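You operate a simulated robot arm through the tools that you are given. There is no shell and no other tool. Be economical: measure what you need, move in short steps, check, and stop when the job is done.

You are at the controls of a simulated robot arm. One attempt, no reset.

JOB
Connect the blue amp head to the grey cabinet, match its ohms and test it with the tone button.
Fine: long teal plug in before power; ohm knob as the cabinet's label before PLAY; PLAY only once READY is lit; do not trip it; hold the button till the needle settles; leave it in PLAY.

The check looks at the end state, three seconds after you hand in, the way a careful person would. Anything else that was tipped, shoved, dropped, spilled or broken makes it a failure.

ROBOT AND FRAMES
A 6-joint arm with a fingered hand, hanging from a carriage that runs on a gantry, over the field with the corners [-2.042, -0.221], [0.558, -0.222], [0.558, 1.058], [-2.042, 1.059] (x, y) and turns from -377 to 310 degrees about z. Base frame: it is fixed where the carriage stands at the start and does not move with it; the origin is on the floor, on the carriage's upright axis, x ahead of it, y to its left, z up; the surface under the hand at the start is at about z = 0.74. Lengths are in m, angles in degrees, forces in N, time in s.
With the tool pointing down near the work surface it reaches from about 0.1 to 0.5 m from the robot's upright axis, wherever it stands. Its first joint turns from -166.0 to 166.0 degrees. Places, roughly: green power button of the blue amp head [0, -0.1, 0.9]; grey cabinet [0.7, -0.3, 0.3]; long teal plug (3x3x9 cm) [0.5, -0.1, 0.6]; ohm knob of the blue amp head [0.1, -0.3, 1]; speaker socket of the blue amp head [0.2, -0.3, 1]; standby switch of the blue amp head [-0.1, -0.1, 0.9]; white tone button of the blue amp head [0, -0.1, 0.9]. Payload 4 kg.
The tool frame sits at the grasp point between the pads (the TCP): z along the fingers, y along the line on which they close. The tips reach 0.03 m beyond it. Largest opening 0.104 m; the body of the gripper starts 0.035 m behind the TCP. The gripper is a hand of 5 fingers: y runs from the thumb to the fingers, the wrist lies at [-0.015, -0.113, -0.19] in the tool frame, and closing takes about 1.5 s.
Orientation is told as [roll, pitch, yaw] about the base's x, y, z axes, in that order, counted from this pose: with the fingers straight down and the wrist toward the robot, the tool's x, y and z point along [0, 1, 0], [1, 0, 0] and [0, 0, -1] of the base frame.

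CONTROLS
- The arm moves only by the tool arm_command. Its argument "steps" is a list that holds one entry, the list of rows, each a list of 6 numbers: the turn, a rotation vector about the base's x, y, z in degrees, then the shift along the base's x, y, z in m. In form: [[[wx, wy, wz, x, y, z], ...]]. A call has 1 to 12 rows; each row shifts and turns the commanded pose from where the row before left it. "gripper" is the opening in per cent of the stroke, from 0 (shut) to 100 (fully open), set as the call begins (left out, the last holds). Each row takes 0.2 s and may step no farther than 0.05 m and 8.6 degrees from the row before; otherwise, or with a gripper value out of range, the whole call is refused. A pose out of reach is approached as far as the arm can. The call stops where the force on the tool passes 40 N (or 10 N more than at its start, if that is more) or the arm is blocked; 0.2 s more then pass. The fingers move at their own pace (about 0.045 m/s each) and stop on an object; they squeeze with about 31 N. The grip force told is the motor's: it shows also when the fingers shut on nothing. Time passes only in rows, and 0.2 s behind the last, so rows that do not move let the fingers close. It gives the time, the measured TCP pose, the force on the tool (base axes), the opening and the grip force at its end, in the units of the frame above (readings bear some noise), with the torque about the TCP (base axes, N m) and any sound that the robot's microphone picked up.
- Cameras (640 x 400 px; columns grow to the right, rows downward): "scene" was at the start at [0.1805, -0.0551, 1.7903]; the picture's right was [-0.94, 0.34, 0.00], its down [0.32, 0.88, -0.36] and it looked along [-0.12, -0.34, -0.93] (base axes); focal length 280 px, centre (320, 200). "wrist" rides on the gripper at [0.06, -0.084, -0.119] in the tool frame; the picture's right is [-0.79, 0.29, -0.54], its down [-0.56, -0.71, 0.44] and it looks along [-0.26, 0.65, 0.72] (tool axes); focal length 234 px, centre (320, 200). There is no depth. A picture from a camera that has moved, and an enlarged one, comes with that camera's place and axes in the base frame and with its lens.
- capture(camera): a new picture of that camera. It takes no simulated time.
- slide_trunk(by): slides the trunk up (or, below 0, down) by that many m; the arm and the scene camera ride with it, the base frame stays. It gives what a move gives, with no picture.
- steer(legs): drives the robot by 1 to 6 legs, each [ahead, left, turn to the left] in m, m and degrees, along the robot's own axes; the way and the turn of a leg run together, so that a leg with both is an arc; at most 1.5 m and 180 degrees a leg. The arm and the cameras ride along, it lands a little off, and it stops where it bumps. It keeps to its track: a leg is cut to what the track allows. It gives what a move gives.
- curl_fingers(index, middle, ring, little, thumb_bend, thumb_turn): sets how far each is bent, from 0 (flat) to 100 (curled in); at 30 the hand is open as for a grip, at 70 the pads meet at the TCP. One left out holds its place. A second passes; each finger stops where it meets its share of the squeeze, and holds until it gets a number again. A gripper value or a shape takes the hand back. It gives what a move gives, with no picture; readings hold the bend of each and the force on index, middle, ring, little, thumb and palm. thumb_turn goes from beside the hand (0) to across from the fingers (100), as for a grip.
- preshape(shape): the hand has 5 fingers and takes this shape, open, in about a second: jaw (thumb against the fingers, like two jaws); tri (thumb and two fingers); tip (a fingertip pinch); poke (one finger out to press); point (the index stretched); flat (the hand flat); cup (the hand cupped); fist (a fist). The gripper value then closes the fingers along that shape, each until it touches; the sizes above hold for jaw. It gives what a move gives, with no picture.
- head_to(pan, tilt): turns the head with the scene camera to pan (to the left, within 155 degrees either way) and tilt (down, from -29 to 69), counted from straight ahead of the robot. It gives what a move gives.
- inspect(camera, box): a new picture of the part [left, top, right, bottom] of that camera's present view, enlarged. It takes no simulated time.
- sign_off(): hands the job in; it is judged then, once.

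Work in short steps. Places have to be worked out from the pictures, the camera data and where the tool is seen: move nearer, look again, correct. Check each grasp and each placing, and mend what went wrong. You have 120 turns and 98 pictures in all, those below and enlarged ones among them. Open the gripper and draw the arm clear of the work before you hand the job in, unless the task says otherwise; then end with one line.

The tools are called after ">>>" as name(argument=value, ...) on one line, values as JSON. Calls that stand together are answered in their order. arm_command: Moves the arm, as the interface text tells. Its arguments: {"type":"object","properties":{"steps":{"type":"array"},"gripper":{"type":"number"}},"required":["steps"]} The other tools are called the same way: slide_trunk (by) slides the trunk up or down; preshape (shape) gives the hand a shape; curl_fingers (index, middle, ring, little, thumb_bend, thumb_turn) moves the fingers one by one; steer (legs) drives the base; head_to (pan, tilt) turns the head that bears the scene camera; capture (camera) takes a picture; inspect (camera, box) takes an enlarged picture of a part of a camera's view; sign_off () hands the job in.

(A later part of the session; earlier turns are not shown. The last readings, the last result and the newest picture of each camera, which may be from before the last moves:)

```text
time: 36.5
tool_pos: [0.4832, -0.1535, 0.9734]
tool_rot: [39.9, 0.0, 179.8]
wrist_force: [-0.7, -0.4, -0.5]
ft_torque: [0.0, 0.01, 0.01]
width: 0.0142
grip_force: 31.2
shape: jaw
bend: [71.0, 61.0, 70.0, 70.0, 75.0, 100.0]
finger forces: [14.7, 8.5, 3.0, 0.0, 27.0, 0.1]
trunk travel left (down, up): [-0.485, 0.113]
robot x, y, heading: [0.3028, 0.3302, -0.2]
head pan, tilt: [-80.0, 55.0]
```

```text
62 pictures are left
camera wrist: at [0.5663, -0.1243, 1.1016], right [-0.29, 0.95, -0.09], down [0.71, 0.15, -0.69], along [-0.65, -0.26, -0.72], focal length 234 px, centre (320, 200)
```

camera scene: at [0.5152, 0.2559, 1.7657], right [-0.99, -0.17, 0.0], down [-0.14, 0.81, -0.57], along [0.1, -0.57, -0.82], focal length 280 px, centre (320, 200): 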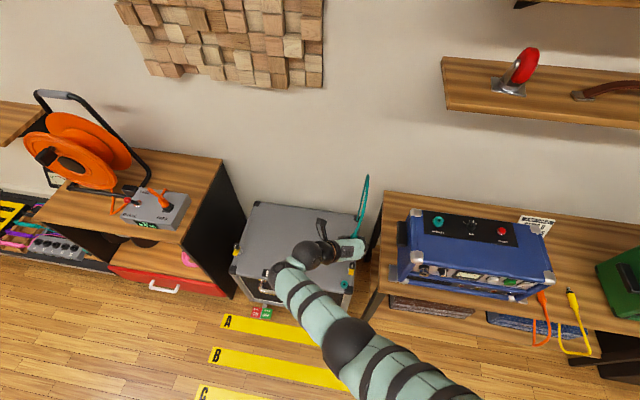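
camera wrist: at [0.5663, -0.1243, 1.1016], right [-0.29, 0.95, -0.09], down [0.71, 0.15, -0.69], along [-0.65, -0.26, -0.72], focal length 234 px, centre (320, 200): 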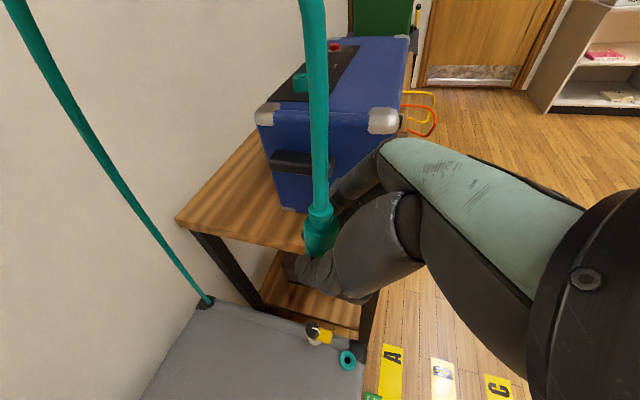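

Cable has slack, no force. Raise the rest of the trunk travel, then retract the arm a bit while lifting to gain height.

>>> slide_trunk(by=0.11)

>>> arm_command(steps=[[[0, 0, 0, 0, 0.03, 0.0], [0, 0, 0, 0, 0.03, 0.01], [0, 0, 0, 0, 0.03, 0.01], [0, 0, 0, 0, 0.03, 0.01], [0, 0, 0, 0, 0.0, 0.01]]])

```text
time: 38.0
tool_pos: [0.483, -0.1534, 1.0818]
tool_rot: [39.9, 0.0, 179.8]
wrist_force: [-0.2, -0.7, -0.1]
ft_torque: [-0.01, -0.03, 0.01]
width: 0.0142
grip_force: 30.9
shape: jaw
bend: [71.0, 61.0, 70.0, 70.0, 75.0, 100.0]
finger forces: [14.7, 8.4, 3.1, 0.0, 27.0, 0.1]
trunk travel left (down, up): [-0.595, 0.003]
robot x, y, heading: [0.3032, 0.3294, 0.0]
head pan, tilt: [-80.0, 55.0]
```

```text
time: 39.1
tool_pos: [0.5148, -0.0882, 1.0451]
tool_rot: [39.9, 0.1, 179.8]
wrist_force: [-0.6, 0.8, -0.2]
ft_torque: [-0.02, 0.01, 0.0]
width: 0.0142
grip_force: 31.2
shape: jaw
bend: [71.0, 61.0, 70.0, 70.0, 75.0, 100.0]
finger forces: [14.7, 8.3, 2.9, 0.0, 26.9, 0.0]
out of reach, approached as far as the arm can: row 1, 2, 3, 4, 5
trunk travel left (down, up): [-0.595, 0.003]
robot x, y, heading: [0.3071, 0.3296, -0.3]
head pan, tilt: [-80.0, 55.0]
```

Nearer in is lower; farther out is higher. Go back outward and see how high I get.

>>> arm_command(steps=[[[0, 0, 0, -0.01, -0.02, 0.01], [0, 0, 0, -0.01, -0.02, 0.01], [0, 0, 0, -0.01, -0.025, 0.015], [0, 0, 0, 0.0, -0.02, 0.015], [0, 0, 0, 0, 0, 0]]])

```text
time: 40.4
tool_pos: [0.4848, -0.1743, 1.0947]
tool_rot: [39.9, 0.1, 179.8]
wrist_force: [0.7, -0.1, -0.3]
ft_torque: [-0.02, 0.01, 0.0]
width: 0.0144
grip_force: 31.2
shape: jaw
bend: [71.0, 61.0, 70.0, 70.0, 75.0, 100.0]
finger forces: [14.8, 8.4, 3.0, 0.1, 26.9, 0.1]
trunk travel left (down, up): [-0.595, 0.003]
robot x, y, heading: [0.3025, 0.3308, 0.0]
head pan, tilt: [-80.0, 55.0]
```

Height 1.095 leaves about 6 cm over the seated height. Drive the carriage toward the socket, stopping 2.5 cm short in y for a look.

>>> steer(legs=[[-0.27, -0.06, 0]])

>>> capture(camera="scene")

>>> capture(camera="wrist")

```text
time: 42.3
tool_pos: [0.2149, -0.2333, 1.0954]
tool_rot: [39.9, -0.1, 179.6]
wrist_force: [0.2, -0.9, -1.1]
ft_torque: [0.01, 0.0, 0.01]
width: 0.0144
grip_force: 30.9
shape: jaw
bend: [71.0, 61.0, 70.0, 70.0, 75.0, 100.0]
finger forces: [14.6, 8.5, 3.1, 0.0, 26.9, 0.0]
trunk travel left (down, up): [-0.595, 0.003]
robot x, y, heading: [0.0346, 0.2691, -0.2]
head pan, tilt: [-80.0, 55.0]
```

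```text
61 pictures are left
camera scene: at [0.2471, 0.1964, 1.8757], right [-0.99, -0.17, 0.0], down [-0.14, 0.81, -0.57], along [0.1, -0.57, -0.82], focal length 280 px, centre (320, 200)
```

scene: 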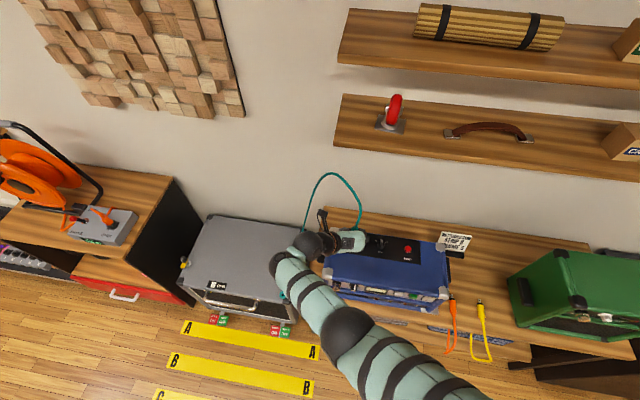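

```text
60 pictures are left
camera wrist: at [0.2982, -0.2037, 1.2239], right [-0.28, 0.95, -0.09], down [0.71, 0.14, -0.69], along [-0.65, -0.26, -0.72], focal length 234 px, centre (320, 200)
```

wrist: 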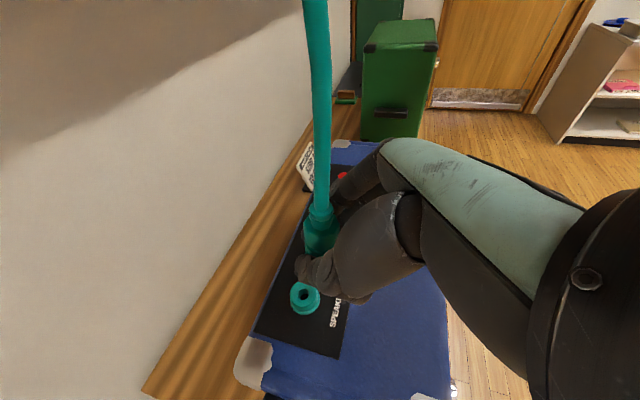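

Socket is clearly visible in the wrist view; enlarge for precise measurement.

>>> inspect(camera="wrist", box=[250, 200, 410, 340])

>>> inspect(camera="scene", box=[300, 200, 420, 280])

```text
2.86 times, centred on (330, 270) of wrist
camera zoom: at [0.2982, -0.2037, 1.2239], right [-0.28, 0.95, -0.09], down [0.71, 0.14, -0.69], along [-0.65, -0.26, -0.72], focal length 669 px, centre (291, 0)
```

zoom: 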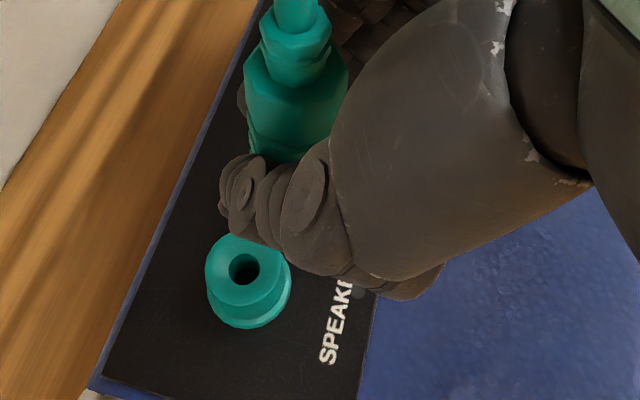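

```text
5.00 times, centred on (360, 240) of scene
camera zoom: at [0.2471, 0.1964, 1.8757], right [-0.99, -0.17, 0.0], down [-0.14, 0.81, -0.57], along [0.1, -0.57, -0.82], focal length 1398 px, centre (120, 0)
```

zoom: 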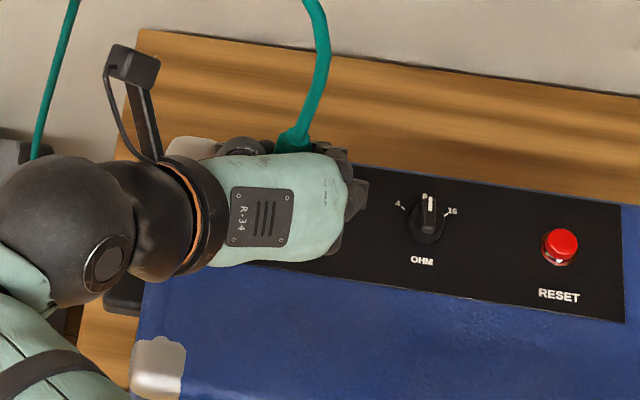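

Estimated socket (0.2125, -0.269, 0.98), so seated TCP ≈ (0.211, -0.258, 1.025). I'll go to the pose that mirrors my earlier picture taken 4.85 cm above the park socket and compare pixels.

>>> steer(legs=[[0.001, -0.044, 0]])

>>> slide_trunk(by=-0.018)

>>> inspect(camera="wrist", box=[250, 180, 410, 330])

```text
time: 43.2
tool_pos: [0.2158, -0.2775, 1.0956]
tool_rot: [39.9, 0.0, 179.7]
wrist_force: [-0.4, 0.4, 0.3]
ft_torque: [-0.01, 0.0, 0.0]
width: 0.0143
grip_force: 31.3
shape: jaw
bend: [71.0, 61.0, 70.0, 70.0, 75.0, 100.0]
finger forces: [14.6, 8.4, 3.0, 0.1, 27.0, 0.1]
trunk travel left (down, up): [-0.595, 0.003]
robot x, y, heading: [0.0381, 0.2297, -0.3]
head pan, tilt: [-80.0, 55.0]
```

```text
time: 43.8
tool_pos: [0.2158, -0.2765, 1.0776]
tool_rot: [39.8, 0.0, 179.7]
wrist_force: [-0.2, 0.8, 0.2]
ft_torque: [0.0, 0.03, -0.02]
width: 0.0142
grip_force: 31.1
shape: jaw
bend: [71.0, 61.0, 70.0, 70.0, 75.0, 100.0]
finger forces: [14.8, 8.4, 3.0, 0.0, 26.8, 0.0]
trunk travel left (down, up): [-0.577, 0.021]
robot x, y, heading: [0.0369, 0.2265, -0.6]
head pan, tilt: [-80.0, 55.0]
```

```text
2.67 times, centred on (330, 255) of wrist
camera zoom: at [0.2991, -0.2474, 1.2058], right [-0.28, 0.95, -0.09], down [0.71, 0.14, -0.69], along [-0.65, -0.26, -0.72], focal length 624 px, centre (293, 53)
```

zoom: 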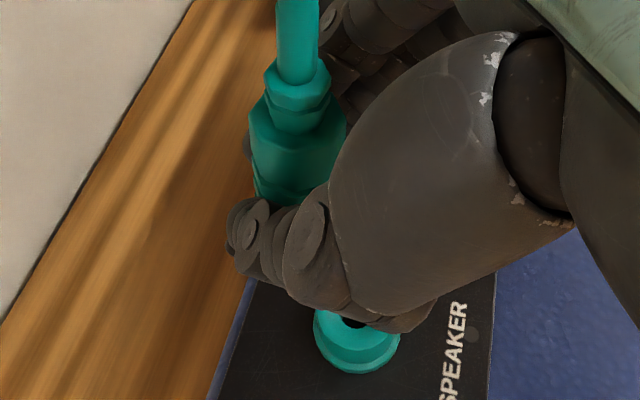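

Nearly identical to the reference view, differing by ~2 mm. That gives seated TCP ≈ (0.2122, -0.2593, 1.028). Move over the axis and lower a little.

>>> arm_command(steps=[[[0, 0, 0, -0.0018, 0.0086, -0.004], [0, 0, 0, -0.0018, 0.0086, -0.004], [0, 0, 0, 0, 0, 0]]])

>>> inspect(camera="wrist", box=[250, 180, 410, 330])

```text
time: 44.6
tool_pos: [0.2124, -0.263, 1.0683]
tool_rot: [39.8, 0.0, 179.7]
wrist_force: [-0.5, -0.7, -0.6]
ft_torque: [0.02, -0.01, 0.01]
width: 0.0145
grip_force: 31.0
shape: jaw
bend: [71.0, 61.0, 70.0, 70.0, 75.0, 100.0]
finger forces: [14.7, 8.6, 3.1, 0.0, 26.9, 0.1]
trunk travel left (down, up): [-0.577, 0.021]
robot x, y, heading: [0.0366, 0.2279, -0.3]
head pan, tilt: [-80.0, 55.0]
```

```text
2.67 times, centred on (330, 255) of wrist
camera zoom: at [0.2957, -0.2313, 1.1962], right [-0.28, 0.95, -0.09], down [0.71, 0.14, -0.69], along [-0.65, -0.26, -0.72], focal length 624 px, centre (293, 53)
```

zoom: 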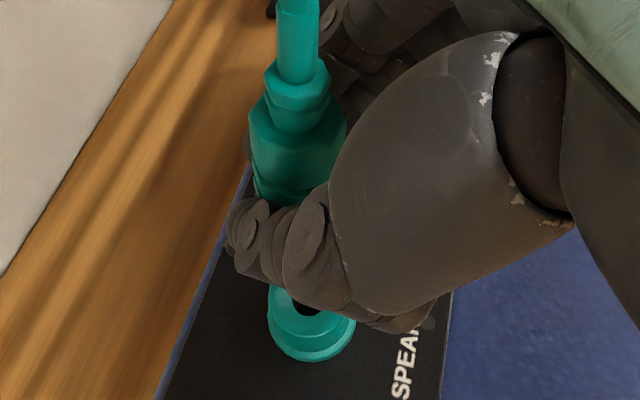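

Lower in small steps and check for contact.

>>> arm_command(steps=[[[0, 0, 0, 0, 0, -0.006], [0, 0, 0, 0, 0, -0.006], [0, 0, 0, 0, 0, 0]]])

>>> inspect(camera="wrist", box=[250, 180, 410, 330])

>>> inspect(camera="scene", box=[300, 190, 420, 270])

```text
time: 45.4
tool_pos: [0.2124, -0.2601, 1.0569]
tool_rot: [39.9, 0.0, 179.6]
wrist_force: [0.4, 1.0, -0.8]
ft_torque: [-0.03, 0.0, -0.03]
width: 0.0142
grip_force: 30.8
shape: jaw
bend: [71.0, 61.0, 70.0, 70.0, 75.0, 100.0]
finger forces: [14.5, 8.6, 3.0, 0.0, 26.9, 0.0]
trunk travel left (down, up): [-0.577, 0.021]
robot x, y, heading: [0.0339, 0.2272, -0.2]
head pan, tilt: [-80.0, 55.0]
```

```text
2.67 times, centred on (330, 255) of wrist
camera zoom: at [0.2956, -0.23, 1.1858], right [-0.28, 0.95, -0.09], down [0.71, 0.15, -0.69], along [-0.65, -0.26, -0.72], focal length 624 px, centre (293, 53)
```

zoom: 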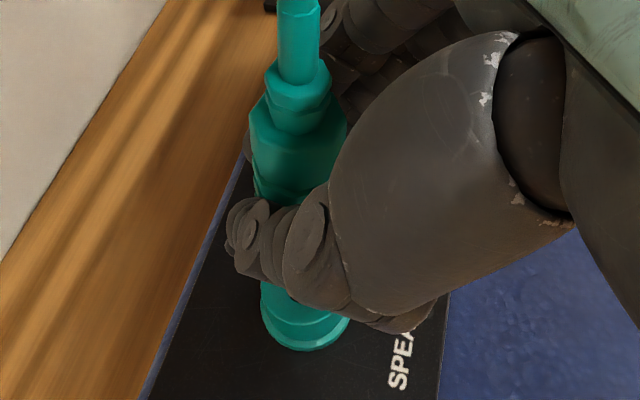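

```text
5.00 times, centred on (360, 230) of scene
camera zoom: at [0.2479, 0.1526, 1.8577], right [-0.99, -0.17, 0.0], down [-0.14, 0.81, -0.57], along [0.1, -0.57, -0.82], focal length 1398 px, centre (120, 50)
```

zoom: 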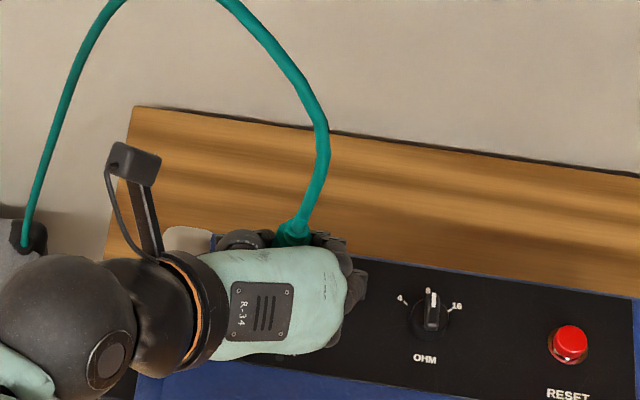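

Extrapolating the ring to the seated view matches within about 1 mm. Continue down slowly.

>>> arm_command(steps=[[[0, 0, 0, 0, 0, -0.005], [0, 0, 0, 0, 0, -0.005], [0, 0, 0, 0, 0, -0.004], [0, 0, 0, 0, 0, -0.004]]])

```text
time: 46.4
tool_pos: [0.2113, -0.2598, 1.0381]
tool_rot: [39.9, 0.1, 179.8]
wrist_force: [-0.3, -0.7, -1.0]
ft_torque: [0.03, -0.01, 0.03]
width: 0.0145
grip_force: 31.2
shape: jaw
bend: [71.0, 61.0, 70.0, 70.0, 75.0, 100.0]
finger forces: [14.4, 8.6, 3.0, 0.1, 26.9, 0.0]
trunk travel left (down, up): [-0.577, 0.021]
robot x, y, heading: [0.0356, 0.2278, -0.4]
head pan, tilt: [-80.0, 55.0]
```

No force yet; go on in smaller steps until contact.

>>> arm_command(steps=[[[0, 0, 0, 0, 0, -0.003], [0, 0, 0, 0, 0, -0.003], [0, 0, 0, 0, 0, -0.003], [0, 0, 0, 0, 0, 0]]])

>>> inspect(camera="wrist", box=[250, 180, 410, 330])

```text
time: 47.4
tool_pos: [0.2119, -0.2599, 1.03]
tool_rot: [39.9, 0.0, 179.7]
wrist_force: [-1.4, 1.0, -0.1]
ft_torque: [0.05, 0.07, -0.01]
width: 0.0145
grip_force: 30.6
shape: jaw
bend: [71.0, 61.0, 70.0, 70.0, 75.0, 100.0]
finger forces: [15.2, 9.1, 4.1, 0.0, 26.7, 0.0]
trunk travel left (down, up): [-0.577, 0.021]
robot x, y, heading: [0.0383, 0.2284, -0.2]
head pan, tilt: [-80.0, 55.0]
```

```text
2.67 times, centred on (330, 255) of wrist
camera zoom: at [0.2953, -0.23, 1.1586], right [-0.28, 0.95, -0.09], down [0.71, 0.14, -0.69], along [-0.65, -0.26, -0.72], focal length 624 px, centre (293, 53)
```

zoom: 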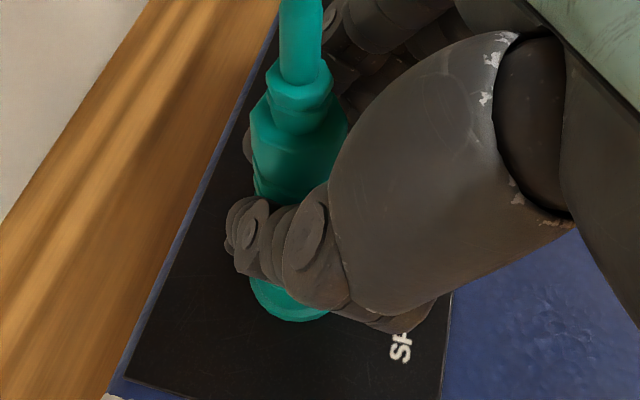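

Ring position matches the seated view. Press on a little to seat fully.

>>> arm_command(steps=[[[0, 0, 0, 0, 0, -0.002], [0, 0, 0, 0, 0, -0.002], [0, 0, 0, 0, 0, -0.002], [0, 0, 0, 0, 0, 0]]])

```text
time: 48.4
tool_pos: [0.2122, -0.2603, 1.0251]
tool_rot: [40.0, 0.0, 179.6]
wrist_force: [-3.3, 2.5, 9.6]
ft_torque: [0.08, 0.16, -0.01]
width: 0.0144
grip_force: 31.3
shape: jaw
bend: [71.0, 60.0, 70.0, 70.0, 76.0, 100.0]
finger forces: [15.6, 9.8, 5.4, 0.1, 27.2, 0.0]
trunk travel left (down, up): [-0.577, 0.021]
robot x, y, heading: [0.0355, 0.2249, -0.2]
head pan, tilt: [-80.0, 55.0]
```

Upward force 9.6 N with a slight lateral load; comply by 1 mm and press slightly more.

>>> arm_command(steps=[[[0, 0, 0, -0.001, 0.001, 0], [0, 0, 0, 0, 0, -0.002], [0, 0, 0, 0, 0, -0.002], [0, 0, 0, 0, 0, 0]]])

>>> inspect(camera="wrist", box=[250, 180, 410, 330])

```text
time: 49.4
tool_pos: [0.2108, -0.2605, 1.0238]
tool_rot: [40.2, 0.0, 179.6]
wrist_force: [-2.6, 5.8, 27.9]
ft_torque: [-0.15, 0.25, -0.03]
width: 0.0161
grip_force: 31.3
shape: jaw
bend: [71.0, 60.0, 71.0, 70.0, 76.0, 99.0]
finger forces: [16.7, 11.5, 5.5, 0.0, 29.7, 0.0]
trunk travel left (down, up): [-0.577, 0.021]
robot x, y, heading: [0.0371, 0.2276, -0.3]
head pan, tilt: [-80.0, 55.0]
```

```text
2.67 times, centred on (330, 255) of wrist
camera zoom: at [0.2945, -0.2303, 1.1507], right [-0.28, 0.95, -0.09], down [0.71, 0.14, -0.69], along [-0.65, -0.26, -0.71], focal length 624 px, centre (293, 53)
```

zoom: 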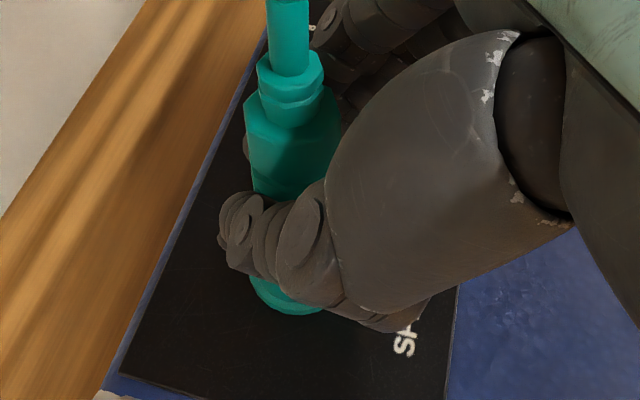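

Firm stop at z 1.024, 28 N: looks seated. Relieve the force and open the hand.

>>> arm_command(steps=[[[0, 0, 0, 0, 0, 0.003], [0, 0, 0, 0, 0, 0]]])

>>> arm_command(steps=[[[0, 0, 0, 0, 0, 0], [0, 0, 0, 0, 0, 0], [0, 0, 0, 0, 0, 0], [0, 0, 0, 0, 0, 0], [0, 0, 0, 0, 0, 0], [0, 0, 0, 0, 0, 0], [0, 0, 0, 0, 0, 0], [0, 0, 0, 0, 0, 0]]], gripper=100)

>>> capture(camera="wrist")

```text
time: 50.0
tool_pos: [0.2122, -0.2607, 1.0226]
tool_rot: [39.9, 0.0, 179.7]
wrist_force: [-2.4, -0.7, 13.1]
ft_torque: [-0.18, 0.16, -0.03]
width: 0.0158
grip_force: 31.4
shape: jaw
bend: [71.0, 60.0, 70.0, 70.0, 76.0, 99.0]
finger forces: [17.7, 10.0, 3.4, 0.1, 28.3, 0.0]
trunk travel left (down, up): [-0.577, 0.021]
robot x, y, heading: [0.0385, 0.2287, -0.5]
head pan, tilt: [-80.0, 55.0]
```

```text
time: 51.8
tool_pos: [0.2112, -0.2576, 1.022]
tool_rot: [39.9, 0.0, 179.6]
wrist_force: [-0.5, -0.1, -1.4]
ft_torque: [0.02, -0.01, -0.02]
width: 0.1037
grip_force: 0.0
shape: jaw
bend: [30.0, 30.0, 30.0, 30.0, 30.0, 97.0]
finger forces: [0.0, 0.0, 0.1, 0.1, 0.0, 0.1]
trunk travel left (down, up): [-0.577, 0.021]
robot x, y, heading: [0.0352, 0.2236, -0.2]
head pan, tilt: [-80.0, 55.0]
```

```text
51 pictures are left
camera wrist: at [0.2946, -0.229, 1.1518], right [-0.28, 0.95, -0.09], down [0.71, 0.14, -0.69], along [-0.65, -0.26, -0.72], focal length 234 px, centre (320, 200)
```

wrist: 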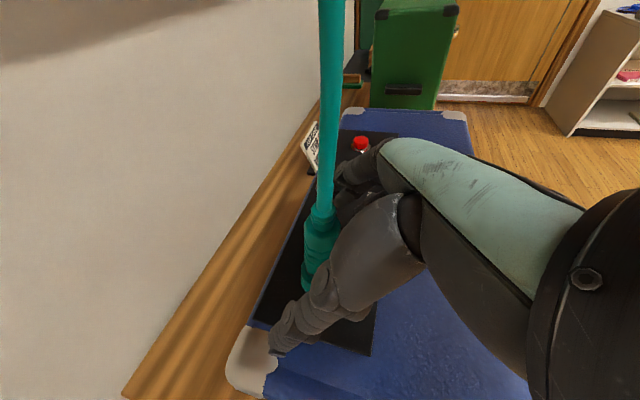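

Plug stands in the socket. Raise slightly and withdraw the hand in +y, which leaves plug free between thumb and fingers.

>>> slide_trunk(by=0.012)

>>> steer(legs=[[0, 0.14, 0]])

>>> capture(camera="wrist")

>>> inspect(camera="scene", box=[310, 160, 470, 270])

```text
time: 52.4
tool_pos: [0.213, -0.2599, 1.0349]
tool_rot: [39.9, 0.0, 179.7]
wrist_force: [-0.1, 1.3, 0.4]
ft_torque: [-0.02, 0.03, -0.03]
width: 0.1037
grip_force: 0.1
shape: jaw
bend: [30.0, 30.0, 30.0, 30.0, 30.0, 97.0]
finger forces: [0.0, 0.0, 0.0, 0.0, 0.0, 0.0]
trunk travel left (down, up): [-0.589, 0.009]
robot x, y, heading: [0.038, 0.2259, -0.3]
head pan, tilt: [-80.0, 55.0]
```

```text
time: 53.8
tool_pos: [0.212, -0.1206, 1.0351]
tool_rot: [39.8, 0.0, 179.7]
wrist_force: [-0.3, 0.0, -0.1]
ft_torque: [0.0, 0.0, -0.01]
width: 0.1037
grip_force: 0.2
shape: jaw
bend: [30.0, 30.0, 30.0, 30.0, 30.0, 97.0]
finger forces: [0.1, 0.1, 0.0, 0.0, 0.0, 0.1]
trunk travel left (down, up): [-0.589, 0.009]
robot x, y, heading: [0.0327, 0.364, -0.4]
head pan, tilt: [-80.0, 55.0]
```

```text
50 pictures are left
camera wrist: at [0.2951, -0.0902, 1.1639], right [-0.28, 0.95, -0.09], down [0.71, 0.14, -0.69], along [-0.65, -0.26, -0.72], focal length 234 px, centre (320, 200)
```

wrist: 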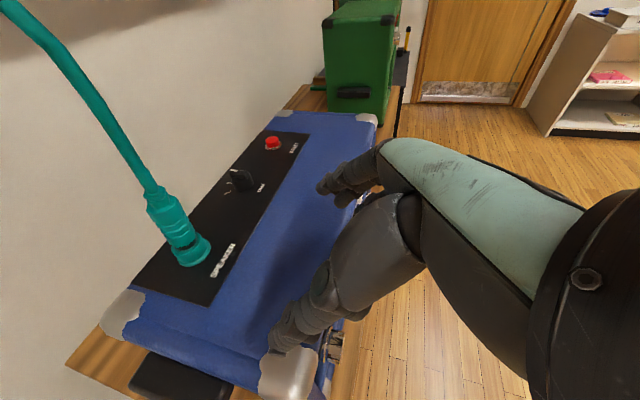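

```text
3.64 times, centred on (390, 215) of scene
camera zoom: at [0.2486, 0.2916, 1.8697], right [-0.99, -0.17, 0.0], down [-0.14, 0.81, -0.57], along [0.1, -0.57, -0.82], focal length 1017 px, centre (66, 146)
```

zoom: 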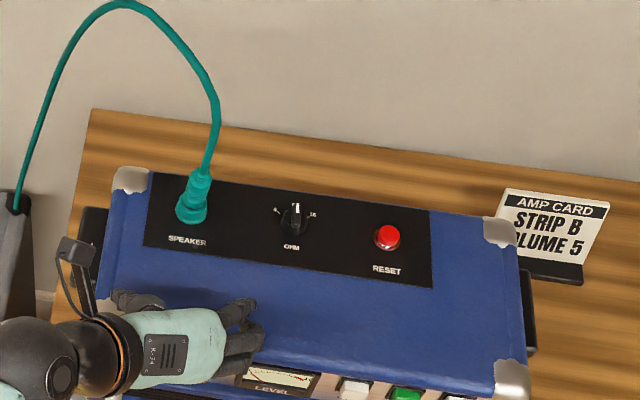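

Compare the seated plug with how it looked when parked, and look at the knob.

>>> inspect(camera="wrist", box=[130, 120, 310, 280])

>>> inspect(camera="scene", box=[365, 200, 410, 235])

```text
2.50 times, centred on (220, 200) of wrist
camera zoom: at [0.2951, -0.0902, 1.1639], right [-0.28, 0.95, -0.09], down [0.71, 0.14, -0.69], along [-0.65, -0.26, -0.72], focal length 585 px, centre (570, 200)
```

zoom: 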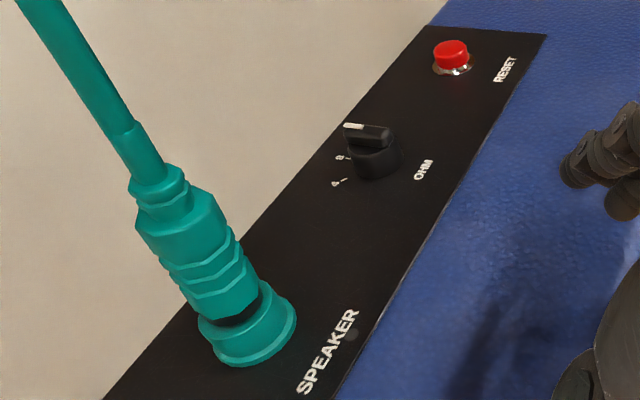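

```text
11.43 times, centred on (388, 218) of scene
camera zoom: at [0.2486, 0.2916, 1.8697], right [-0.99, -0.17, 0.0], down [-0.14, 0.81, -0.57], along [0.1, -0.57, -0.82], focal length 3197 px, centre (-451, 0)
```

zoom: 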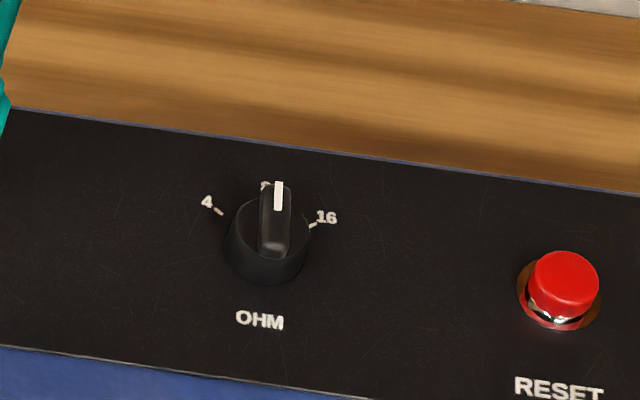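

Seating looks the same as it was in the park socket. Knob is a bar at 8; 16 is ~50° clockwise from above. I'll back off, return the hand to vertical and yaw 0 (wrist clear of the plug while turning).

>>> steer(legs=[[0, 0.25, 0]])

>>> arm_command(steps=[[[8, 0, 0, 0, 0, 0], [8, 0, 0, 0, 0, 0], [8, 0, 0, 0, 0, 0], [8, 0, 0, 0, 0, 0], [8, 0, 0, 0, 0, 0], [0, 0, 8.5, 0, 0, 0], [0, 0, 8.5, 0, 0, 0], [0, 0, 8.5, 0, 0, 0], [0, 0, 8.5, 0, 0, 0], [0, 0, 8.5, 0, 0, 0], [0, 0, 8.5, 0, 0, 0], [0, 0, 8.5, 0, 0, 0]]])

>>> arm_command(steps=[[[0, 0, 8.5, 0, 0, 0], [0, 0, 8.5, 0, 0, 0], [0, 0, 8.5, 0, 0, 0], [0, 0, 8.5, 0, 0, 0], [0, 0, 8.5, 0, 0, 0], [0, 0, 8.5, 0, 0, 0], [0, 0, 8.5, 0, 0, 0], [0, 0, 8.5, 0, 0, 0], [0, 0, 8.5, 0, 0, 0], [0, 0, 8.5, 0, 0, 0], [0, 0, 8.5, 0, 0, 0], [0, 0, 8.5, 0, 0, 0]]])

>>> arm_command(steps=[[[0, 0, 8.5, 0, 0, 0], [0, 0, 8.5, 0, 0, 0], [0, 0, 1.8, 0, 0, 0]]])

>>> preshape(shape="tip")

>>> capture(camera="wrist")

```text
time: 55.6
tool_pos: [0.2131, 0.1308, 1.0346]
tool_rot: [39.9, 0.1, 179.7]
wrist_force: [-0.6, 0.2, 0.4]
ft_torque: [0.0, -0.05, 0.02]
width: 0.1036
grip_force: 0.1
shape: jaw
bend: [30.0, 30.0, 30.0, 30.0, 30.0, 97.0]
finger forces: [0.0, 0.0, 0.0, 0.1, 0.0, 0.1]
trunk travel left (down, up): [-0.589, 0.009]
robot x, y, heading: [0.0387, 0.6178, -0.3]
head pan, tilt: [-80.0, 55.0]
```

```text
time: 58.2
tool_pos: [0.1968, 0.1521, 1.0461]
tool_rot: [-0.1, -0.2, -120.7]
wrist_force: [-0.1, 0.3, 0.4]
ft_torque: [0.02, 0.06, -0.01]
width: 0.1036
grip_force: 0.1
shape: jaw
bend: [30.0, 30.0, 30.0, 30.0, 30.0, 97.0]
finger forces: [0.0, 0.0, 0.1, 0.1, 0.0, 0.0]
out of reach, approached as far as the arm can: row 4, 5, 7, 8
trunk travel left (down, up): [-0.589, 0.009]
robot x, y, heading: [0.0361, 0.6165, 0.0]
head pan, tilt: [-80.0, 55.0]
```

```text
time: 60.8
tool_pos: [0.1976, 0.1526, 1.0463]
tool_rot: [0.0, -0.2, -18.7]
wrist_force: [1.3, 1.0, 0.3]
ft_torque: [-0.02, 0.0, 0.01]
width: 0.1035
grip_force: 0.1
shape: jaw
bend: [30.0, 30.0, 30.0, 30.0, 30.0, 97.0]
finger forces: [0.0, 0.1, 0.0, 0.0, 0.0, 0.0]
trunk travel left (down, up): [-0.589, 0.009]
robot x, y, heading: [0.0358, 0.617, -0.5]
head pan, tilt: [-80.0, 55.0]
```

```text
time: 61.6
tool_pos: [0.1971, 0.151, 1.047]
tool_rot: [-0.1, -0.4, 0.1]
wrist_force: [0.6, -0.1, -0.3]
ft_torque: [-0.01, 0.05, 0.0]
width: 0.1036
grip_force: 0.0
shape: jaw
bend: [30.0, 30.0, 30.0, 30.0, 30.0, 97.0]
finger forces: [0.1, 0.0, 0.0, 0.1, 0.1, 0.1]
trunk travel left (down, up): [-0.589, 0.009]
robot x, y, heading: [0.0389, 0.6214, -0.3]
head pan, tilt: [-80.0, 55.0]
```

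```text
time: 62.5
tool_pos: [0.1973, 0.1526, 1.0468]
tool_rot: [-0.1, -0.2, 0.0]
wrist_force: [0.3, -0.3, 0.5]
ft_torque: [-0.01, -0.01, -0.01]
width: 0.1039
grip_force: 0.1
shape: tip
bend: [30.0, 98.0, 99.0, 99.0, 30.0, 97.0]
finger forces: [0.0, 0.1, 0.0, 0.0, 0.1, 0.0]
trunk travel left (down, up): [-0.589, 0.009]
robot x, y, heading: [0.0394, 0.6168, -0.6]
head pan, tilt: [-80.0, 55.0]
```

```text
46 pictures are left
camera wrist: at [0.1126, 0.2124, 1.164], right [0.29, -0.79, 0.54], down [-0.7, -0.56, -0.44], along [0.65, -0.26, -0.71], focal length 234 px, centre (320, 200)
```

wrist: 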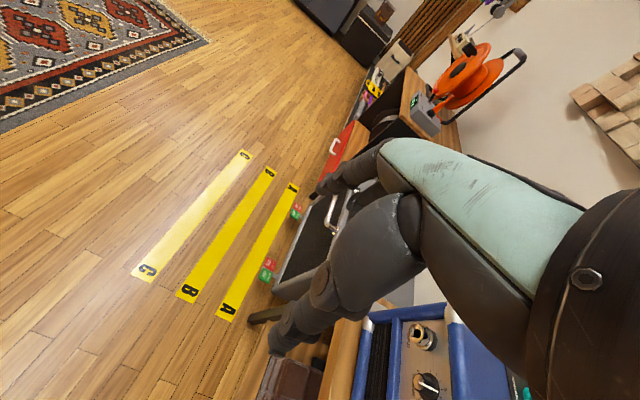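

Hand is in tip pinch. Knob estimated at (0.111, -0.27, top ~0.99). Drive toward it, stopping short to look.

>>> steer(legs=[[-0.086, -0.34, 0.5]])

>>> arm_command(steps=[[[0, 0, 0, 0, 0, 0], [0, 0, 0, 0, 0, 0], [0, 0, 0, 0, 0, 0], [0, 0, 0, 0, 0, 0]]], gripper=45)

>>> capture(camera="wrist")

>>> inspect(camera="scene", box=[290, 150, 450, 260])

```text
time: 64.8
tool_pos: [0.1177, -0.1897, 1.0465]
tool_rot: [-0.1, -0.2, 0.7]
wrist_force: [0.5, 0.0, 0.0]
ft_torque: [0.06, -0.01, 0.03]
width: 0.1037
grip_force: 0.3
shape: tip
bend: [30.0, 98.0, 99.0, 99.0, 30.0, 97.0]
finger forces: [0.0, 0.1, 0.0, 0.1, 0.1, 0.0]
trunk travel left (down, up): [-0.589, 0.009]
robot x, y, heading: [-0.048, 0.2757, 0.3]
head pan, tilt: [-80.0, 55.0]
```

```text
time: 65.8
tool_pos: [0.1159, -0.1886, 1.0463]
tool_rot: [-0.1, -0.2, 0.5]
wrist_force: [0.0, 0.1, -0.5]
ft_torque: [0.02, -0.02, 0.0]
width: 0.0471
grip_force: 0.0
shape: tip
bend: [74.0, 98.0, 99.0, 99.0, 71.0, 100.0]
finger forces: [0.1, 0.1, 0.0, 0.0, 0.0, 0.1]
trunk travel left (down, up): [-0.589, 0.009]
robot x, y, heading: [-0.0489, 0.2742, 0.3]
head pan, tilt: [-80.0, 55.0]
```

```text
45 pictures are left
camera wrist: at [0.0314, -0.1291, 1.1639], right [0.29, -0.79, 0.54], down [-0.7, -0.57, -0.44], along [0.65, -0.25, -0.72], focal length 234 px, centre (320, 200)
```

wrist: 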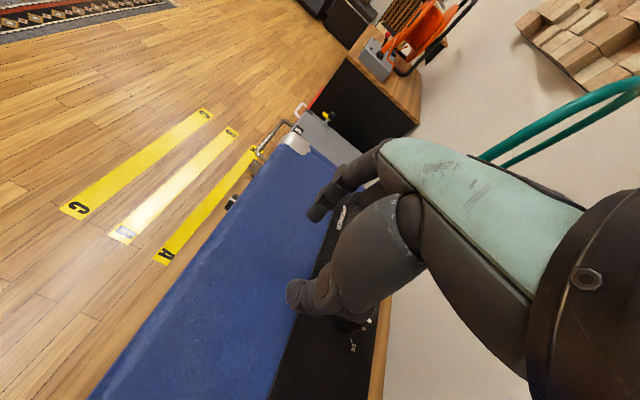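

```text
3.64 times, centred on (370, 205) of scene
camera zoom: at [0.165, 0.2029, 1.8697], right [-0.98, -0.18, 0.0], down [-0.15, 0.81, -0.57], along [0.1, -0.56, -0.82], focal length 1017 px, centre (138, 182)
```

zoom: 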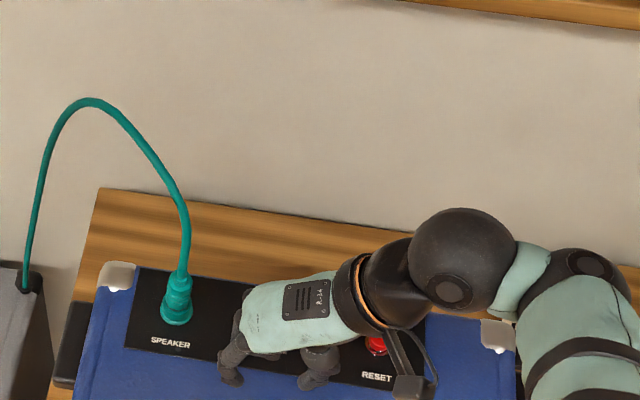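

Thumb and index tips are ~±3.8 cm around the TCP. Advance over the knob.

>>> steer(legs=[[-0.004, -0.08, 0]])

>>> capture(camera="wrist")

>>> inspect(camera="scene", box=[310, 170, 430, 250])

```text
time: 66.8
tool_pos: [0.1131, -0.2695, 1.0457]
tool_rot: [0.0, -0.2, 0.6]
wrist_force: [-0.3, 0.3, 0.0]
ft_torque: [-0.02, -0.01, -0.02]
width: 0.047
grip_force: 0.2
shape: tip
bend: [74.0, 98.0, 99.0, 99.0, 71.0, 100.0]
finger forces: [0.1, 0.0, 0.0, 0.0, 0.0, 0.0]
trunk travel left (down, up): [-0.589, 0.009]
robot x, y, heading: [-0.0479, 0.1925, 0.7]
head pan, tilt: [-80.0, 55.0]
```

```text
43 pictures are left
camera wrist: at [0.0283, -0.2091, 1.1638], right [0.3, -0.78, 0.54], down [-0.7, -0.57, -0.44], along [0.65, -0.25, -0.72], focal length 234 px, centre (320, 200)
```

wrist: 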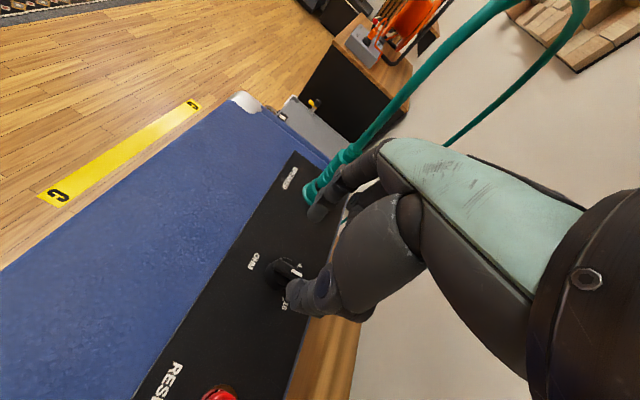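

```text
5.00 times, centred on (370, 210) of scene
camera zoom: at [0.1615, 0.1229, 1.8697], right [-0.98, -0.18, 0.0], down [-0.15, 0.81, -0.57], along [0.1, -0.56, -0.82], focal length 1398 px, centre (70, 150)
```

zoom: 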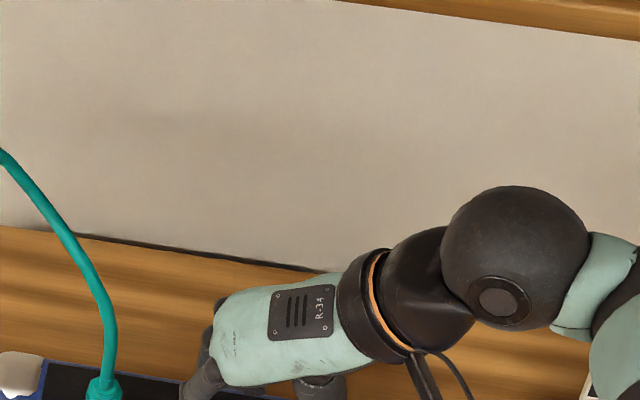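

>>> inspect(camera="wrist", box=[230, 180, 390, 330])

```text
2.67 times, centred on (310, 255) of wrist
camera zoom: at [0.0283, -0.2091, 1.1638], right [0.3, -0.78, 0.54], down [-0.7, -0.57, -0.44], along [0.65, -0.25, -0.72], focal length 624 px, centre (347, 53)
```

zoom: 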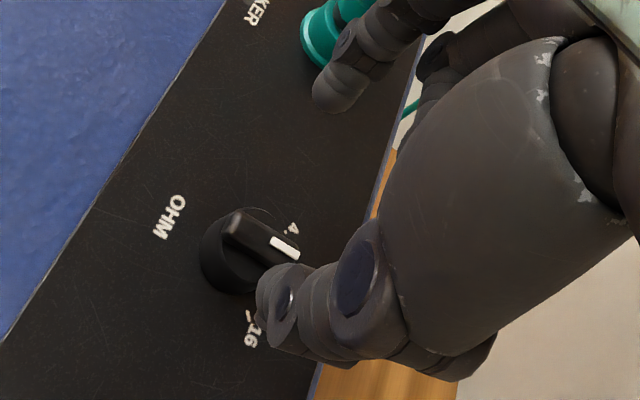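

The knob's bar is at about (0.106, -0.268), between thumb and index. Shift x by -5 mm and lower so the tips flank the bar.

>>> arm_command(steps=[[[0, 0, 0, -0.005, -0.001, -0.01], [0, 0, 0, 0, 0, -0.012], [0, 0, 0, 0, 0, -0.012], [0, 0, 0, 0, 0, 0]]])

>>> inspect(camera="wrist", box=[230, 180, 390, 330])

```text
time: 67.8
tool_pos: [0.1069, -0.2689, 1.0129]
tool_rot: [0.0, -0.2, 0.7]
wrist_force: [0.0, -0.3, 0.1]
ft_torque: [0.01, -0.01, 0.04]
width: 0.0473
grip_force: 0.0
shape: tip
bend: [74.0, 98.0, 99.0, 99.0, 71.0, 100.0]
finger forces: [0.0, 0.0, 0.0, 0.0, 0.0, 0.1]
trunk travel left (down, up): [-0.589, 0.009]
robot x, y, heading: [-0.0512, 0.1953, 0.8]
head pan, tilt: [-80.0, 55.0]
```

```text
2.67 times, centred on (310, 255) of wrist
camera zoom: at [0.0229, -0.2099, 1.1298], right [0.3, -0.78, 0.54], down [-0.7, -0.57, -0.44], along [0.65, -0.25, -0.72], focal length 624 px, centre (347, 53)
```

zoom: 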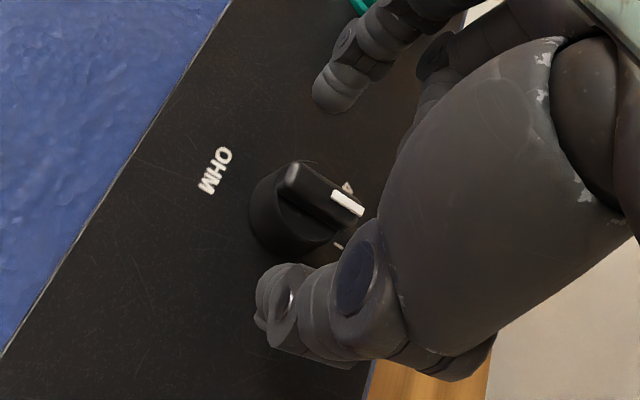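

Aligned within ~2 mm. Lower 6 mm more and close gently on the bar.

>>> arm_command(steps=[[[0, 0, 0, -0.001, 0, -0.006], [0, 0, 0, 0, 0, 0]]])

>>> arm_command(steps=[[[0, 0, 0, 0, 0, 0], [0, 0, 0, 0, 0, 0], [0, 0, 0, 0, 0, 0], [0, 0, 0, 0, 0, 0], [0, 0, 0, 0, 0, 0], [0, 0, 0, 0, 0, 0]]], gripper=0)

>>> inspect(camera="wrist", box=[230, 160, 390, 310])

```text
time: 68.4
tool_pos: [0.1069, -0.2693, 1.005]
tool_rot: [-0.1, -0.3, 0.7]
wrist_force: [0.3, 1.0, -0.3]
ft_torque: [0.0, 0.03, 0.01]
width: 0.047
grip_force: 0.1
shape: tip
bend: [74.0, 98.0, 99.0, 99.0, 71.0, 100.0]
finger forces: [0.1, 0.0, 0.0, 0.1, 0.1, 0.0]
trunk travel left (down, up): [-0.589, 0.009]
robot x, y, heading: [-0.053, 0.1962, 0.4]
head pan, tilt: [-80.0, 55.0]
```

```text
time: 69.8
tool_pos: [0.1071, -0.2697, 1.0073]
tool_rot: [-0.1, -0.3, 0.8]
wrist_force: [-1.5, 12.2, 33.7]
ft_torque: [0.49, 0.13, 0.02]
width: 0.0155
grip_force: 31.2
shape: tip
bend: [73.0, 100.0, 100.0, 100.0, 77.0, 100.0]
finger forces: [40.9, 0.0, 0.1, 0.0, 46.5, 0.0]
trunk travel left (down, up): [-0.589, 0.009]
robot x, y, heading: [-0.051, 0.1945, 0.8]
head pan, tilt: [-80.0, 55.0]
```

```text
2.67 times, centred on (310, 235) of wrist
camera zoom: at [0.0226, -0.2102, 1.1246], right [0.3, -0.78, 0.55], down [-0.7, -0.57, -0.44], along [0.65, -0.25, -0.71], focal length 624 px, centre (347, 107)
```

zoom: 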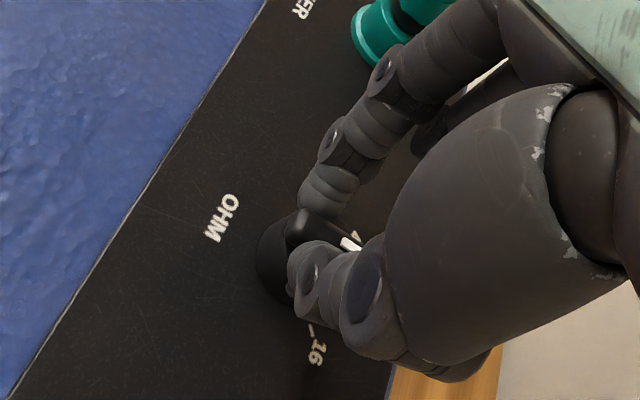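

Bar is pinched (41/46 N), with the fingertips pushing on the collar; lift 4 mm to relieve.

>>> arm_command(steps=[[[0, 0, 0, 0, 0, 0.004], [0, 0, 0, 0, 0, 0]]])

```text
time: 70.4
tool_pos: [0.1056, -0.2663, 1.007]
tool_rot: [0.2, 0.0, 0.8]
wrist_force: [0.5, 1.1, 0.5]
ft_torque: [-0.05, -0.11, -0.06]
width: 0.0132
grip_force: 30.7
shape: tip
bend: [72.0, 100.0, 100.0, 100.0, 77.0, 100.0]
finger forces: [23.2, 0.1, 0.0, 0.0, 21.6, 0.0]
trunk travel left (down, up): [-0.589, 0.009]
robot x, y, heading: [-0.0506, 0.1933, 0.6]
head pan, tilt: [-80.0, 55.0]
```

Force is gone and the bar is gripped at 22 N. Turn clockwise from above (wz negative) by ~24° first.

>>> arm_command(steps=[[[0, 0, -6, 0, 0, 0], [0, 0, -6, 0, 0, 0], [0, 0, -6, 0, 0, 0], [0, 0, -6, 0, 0, 0]]])

>>> inspect(camera="wrist", box=[230, 160, 390, 310])

```text
time: 71.4
tool_pos: [0.1083, -0.269, 1.0094]
tool_rot: [0.1, -0.3, -23.4]
wrist_force: [2.7, 5.4, -1.1]
ft_torque: [0.09, -0.17, -0.01]
width: 0.0137
grip_force: 31.0
shape: tip
bend: [72.0, 100.0, 100.0, 100.0, 78.0, 100.0]
finger forces: [24.0, 0.0, 0.1, 0.0, 21.8, 0.1]
trunk travel left (down, up): [-0.589, 0.009]
robot x, y, heading: [-0.053, 0.1984, 0.5]
head pan, tilt: [-80.0, 55.0]
```

```text
2.67 times, centred on (310, 235) of wrist
camera zoom: at [0.0542, -0.1798, 1.1273], right [-0.05, -0.84, 0.54], down [-0.87, -0.23, -0.44], along [0.49, -0.49, -0.72], focal length 624 px, centre (347, 107)
```

zoom: 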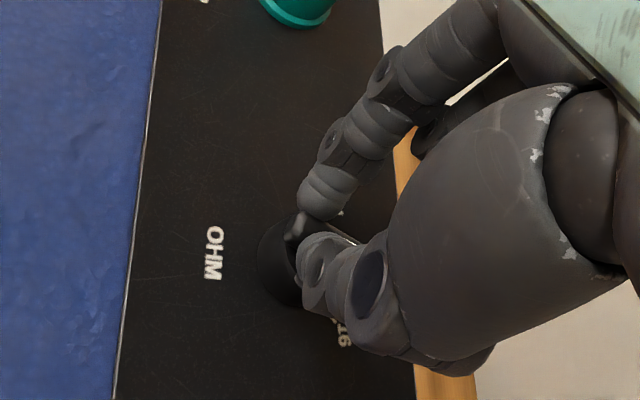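

The bar turns with the hand. Turn a further 26°, easing 1–2 mm toward +y to relieve lateral load.

>>> arm_command(steps=[[[0, 0, -6.5, 0.0005, 0.001, 0], [0, 0, -6.5, 0.0005, 0.001, 0], [0, 0, -6.5, 0, 0, 0], [0, 0, -6.5, 0, 0, 0], [0, 0, 0, 0, 0, 0]]])

>>> inspect(camera="wrist", box=[230, 160, 390, 310])

```text
time: 72.6
tool_pos: [0.109, -0.2705, 1.0112]
tool_rot: [-0.2, -0.4, -49.4]
wrist_force: [-1.2, 3.8, 22.4]
ft_torque: [0.08, 0.11, 0.01]
width: 0.0131
grip_force: 31.0
shape: tip
bend: [73.0, 100.0, 100.0, 100.0, 79.0, 100.0]
finger forces: [25.5, 0.1, 0.1, 0.0, 43.3, 0.0]
trunk travel left (down, up): [-0.589, 0.009]
robot x, y, heading: [-0.0511, 0.1966, 0.5]
head pan, tilt: [-80.0, 55.0]
```

```text
2.67 times, centred on (310, 235) of wrist
camera zoom: at [0.0998, -0.1663, 1.1294], right [-0.41, -0.73, 0.55], down [-0.88, 0.17, -0.44], along [0.23, -0.66, -0.71], focal length 624 px, centre (347, 107)
```

zoom: 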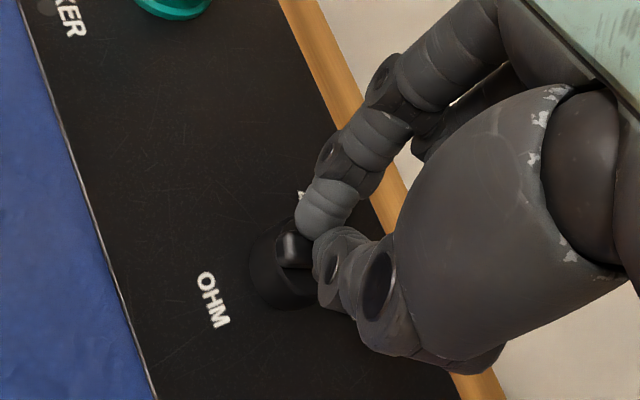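

Release and lift to check where the pointer is.

>>> arm_command(steps=[[[0, 0, 0, 0, 0, 0], [0, 0, 0, 0, 0, 0], [0, 0, 0, 0, 0, 0], [0, 0, 0, 0, 0, 0.01], [0, 0, 0, 0, 0, 0.01], [0, 0, 0, 0, 0, 0.01]]], gripper=45)

>>> inspect(camera="wrist", box=[190, 160, 390, 330])

```text
time: 74.0
tool_pos: [0.1085, -0.2672, 1.0408]
tool_rot: [0.1, -0.2, -49.3]
wrist_force: [-0.4, 0.4, 0.9]
ft_torque: [0.04, 0.0, 0.0]
width: 0.0466
grip_force: 0.1
shape: tip
bend: [74.0, 98.0, 99.0, 99.0, 72.0, 100.0]
finger forces: [0.1, 0.0, 0.0, 0.1, 0.1, 0.1]
trunk travel left (down, up): [-0.589, 0.009]
robot x, y, heading: [-0.0528, 0.1977, 0.0]
head pan, tilt: [-80.0, 55.0]
```

```text
2.35 times, centred on (290, 245) of wrist
camera zoom: at [0.099, -0.1644, 1.1577], right [-0.41, -0.73, 0.54], down [-0.88, 0.17, -0.44], along [0.23, -0.66, -0.72], focal length 551 px, centre (391, 94)
```

zoom: 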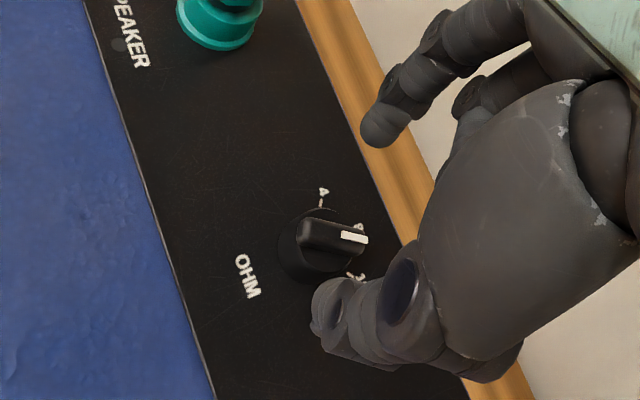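

The pointer looks turned but maybe not fully on 16. Back off to get a clear overhead view.

>>> steer(legs=[[0, 0.12, 0]])

>>> capture(camera="scene")

>>> capture(camera="wrist")

```text
time: 75.3
tool_pos: [0.1076, -0.1481, 1.0417]
tool_rot: [-0.1, -0.2, -49.2]
wrist_force: [0.0, 0.6, 0.3]
ft_torque: [-0.02, 0.01, 0.04]
width: 0.0463
grip_force: 0.0
shape: tip
bend: [74.0, 98.0, 99.0, 99.0, 72.0, 100.0]
finger forces: [0.1, 0.1, 0.0, 0.0, 0.1, 0.1]
trunk travel left (down, up): [-0.589, 0.009]
robot x, y, heading: [-0.0517, 0.3172, 0.3]
head pan, tilt: [-80.0, 55.0]
```

```text
35 pictures are left
camera scene: at [0.1608, 0.2423, 1.8697], right [-0.98, -0.18, 0.0], down [-0.15, 0.81, -0.57], along [0.1, -0.56, -0.82], focal length 280 px, centre (320, 200)
```

scene: 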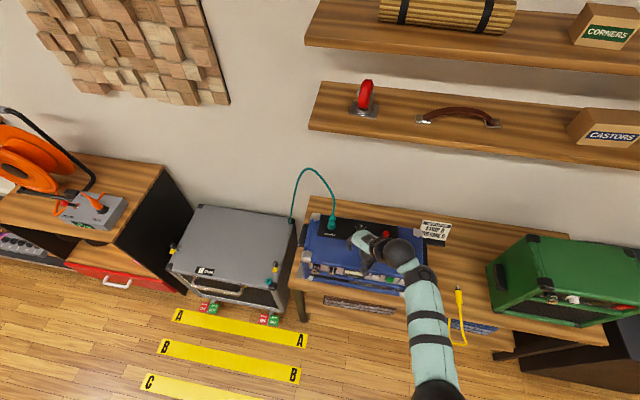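

```text
34 pictures are left
camera wrist: at [0.0988, -0.0454, 1.1579], right [-0.41, -0.73, 0.54], down [-0.88, 0.17, -0.44], along [0.23, -0.66, -0.71], focal length 234 px, centre (320, 200)
```

wrist: 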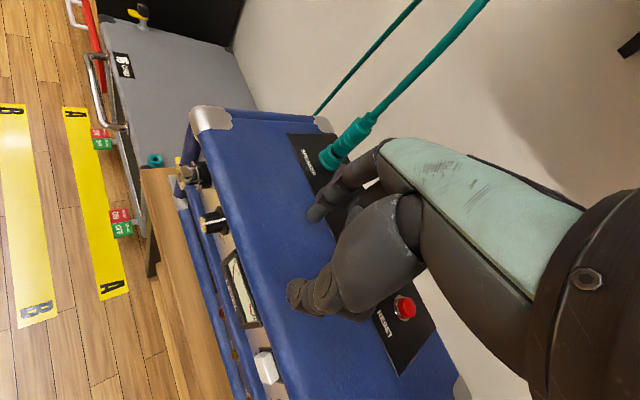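

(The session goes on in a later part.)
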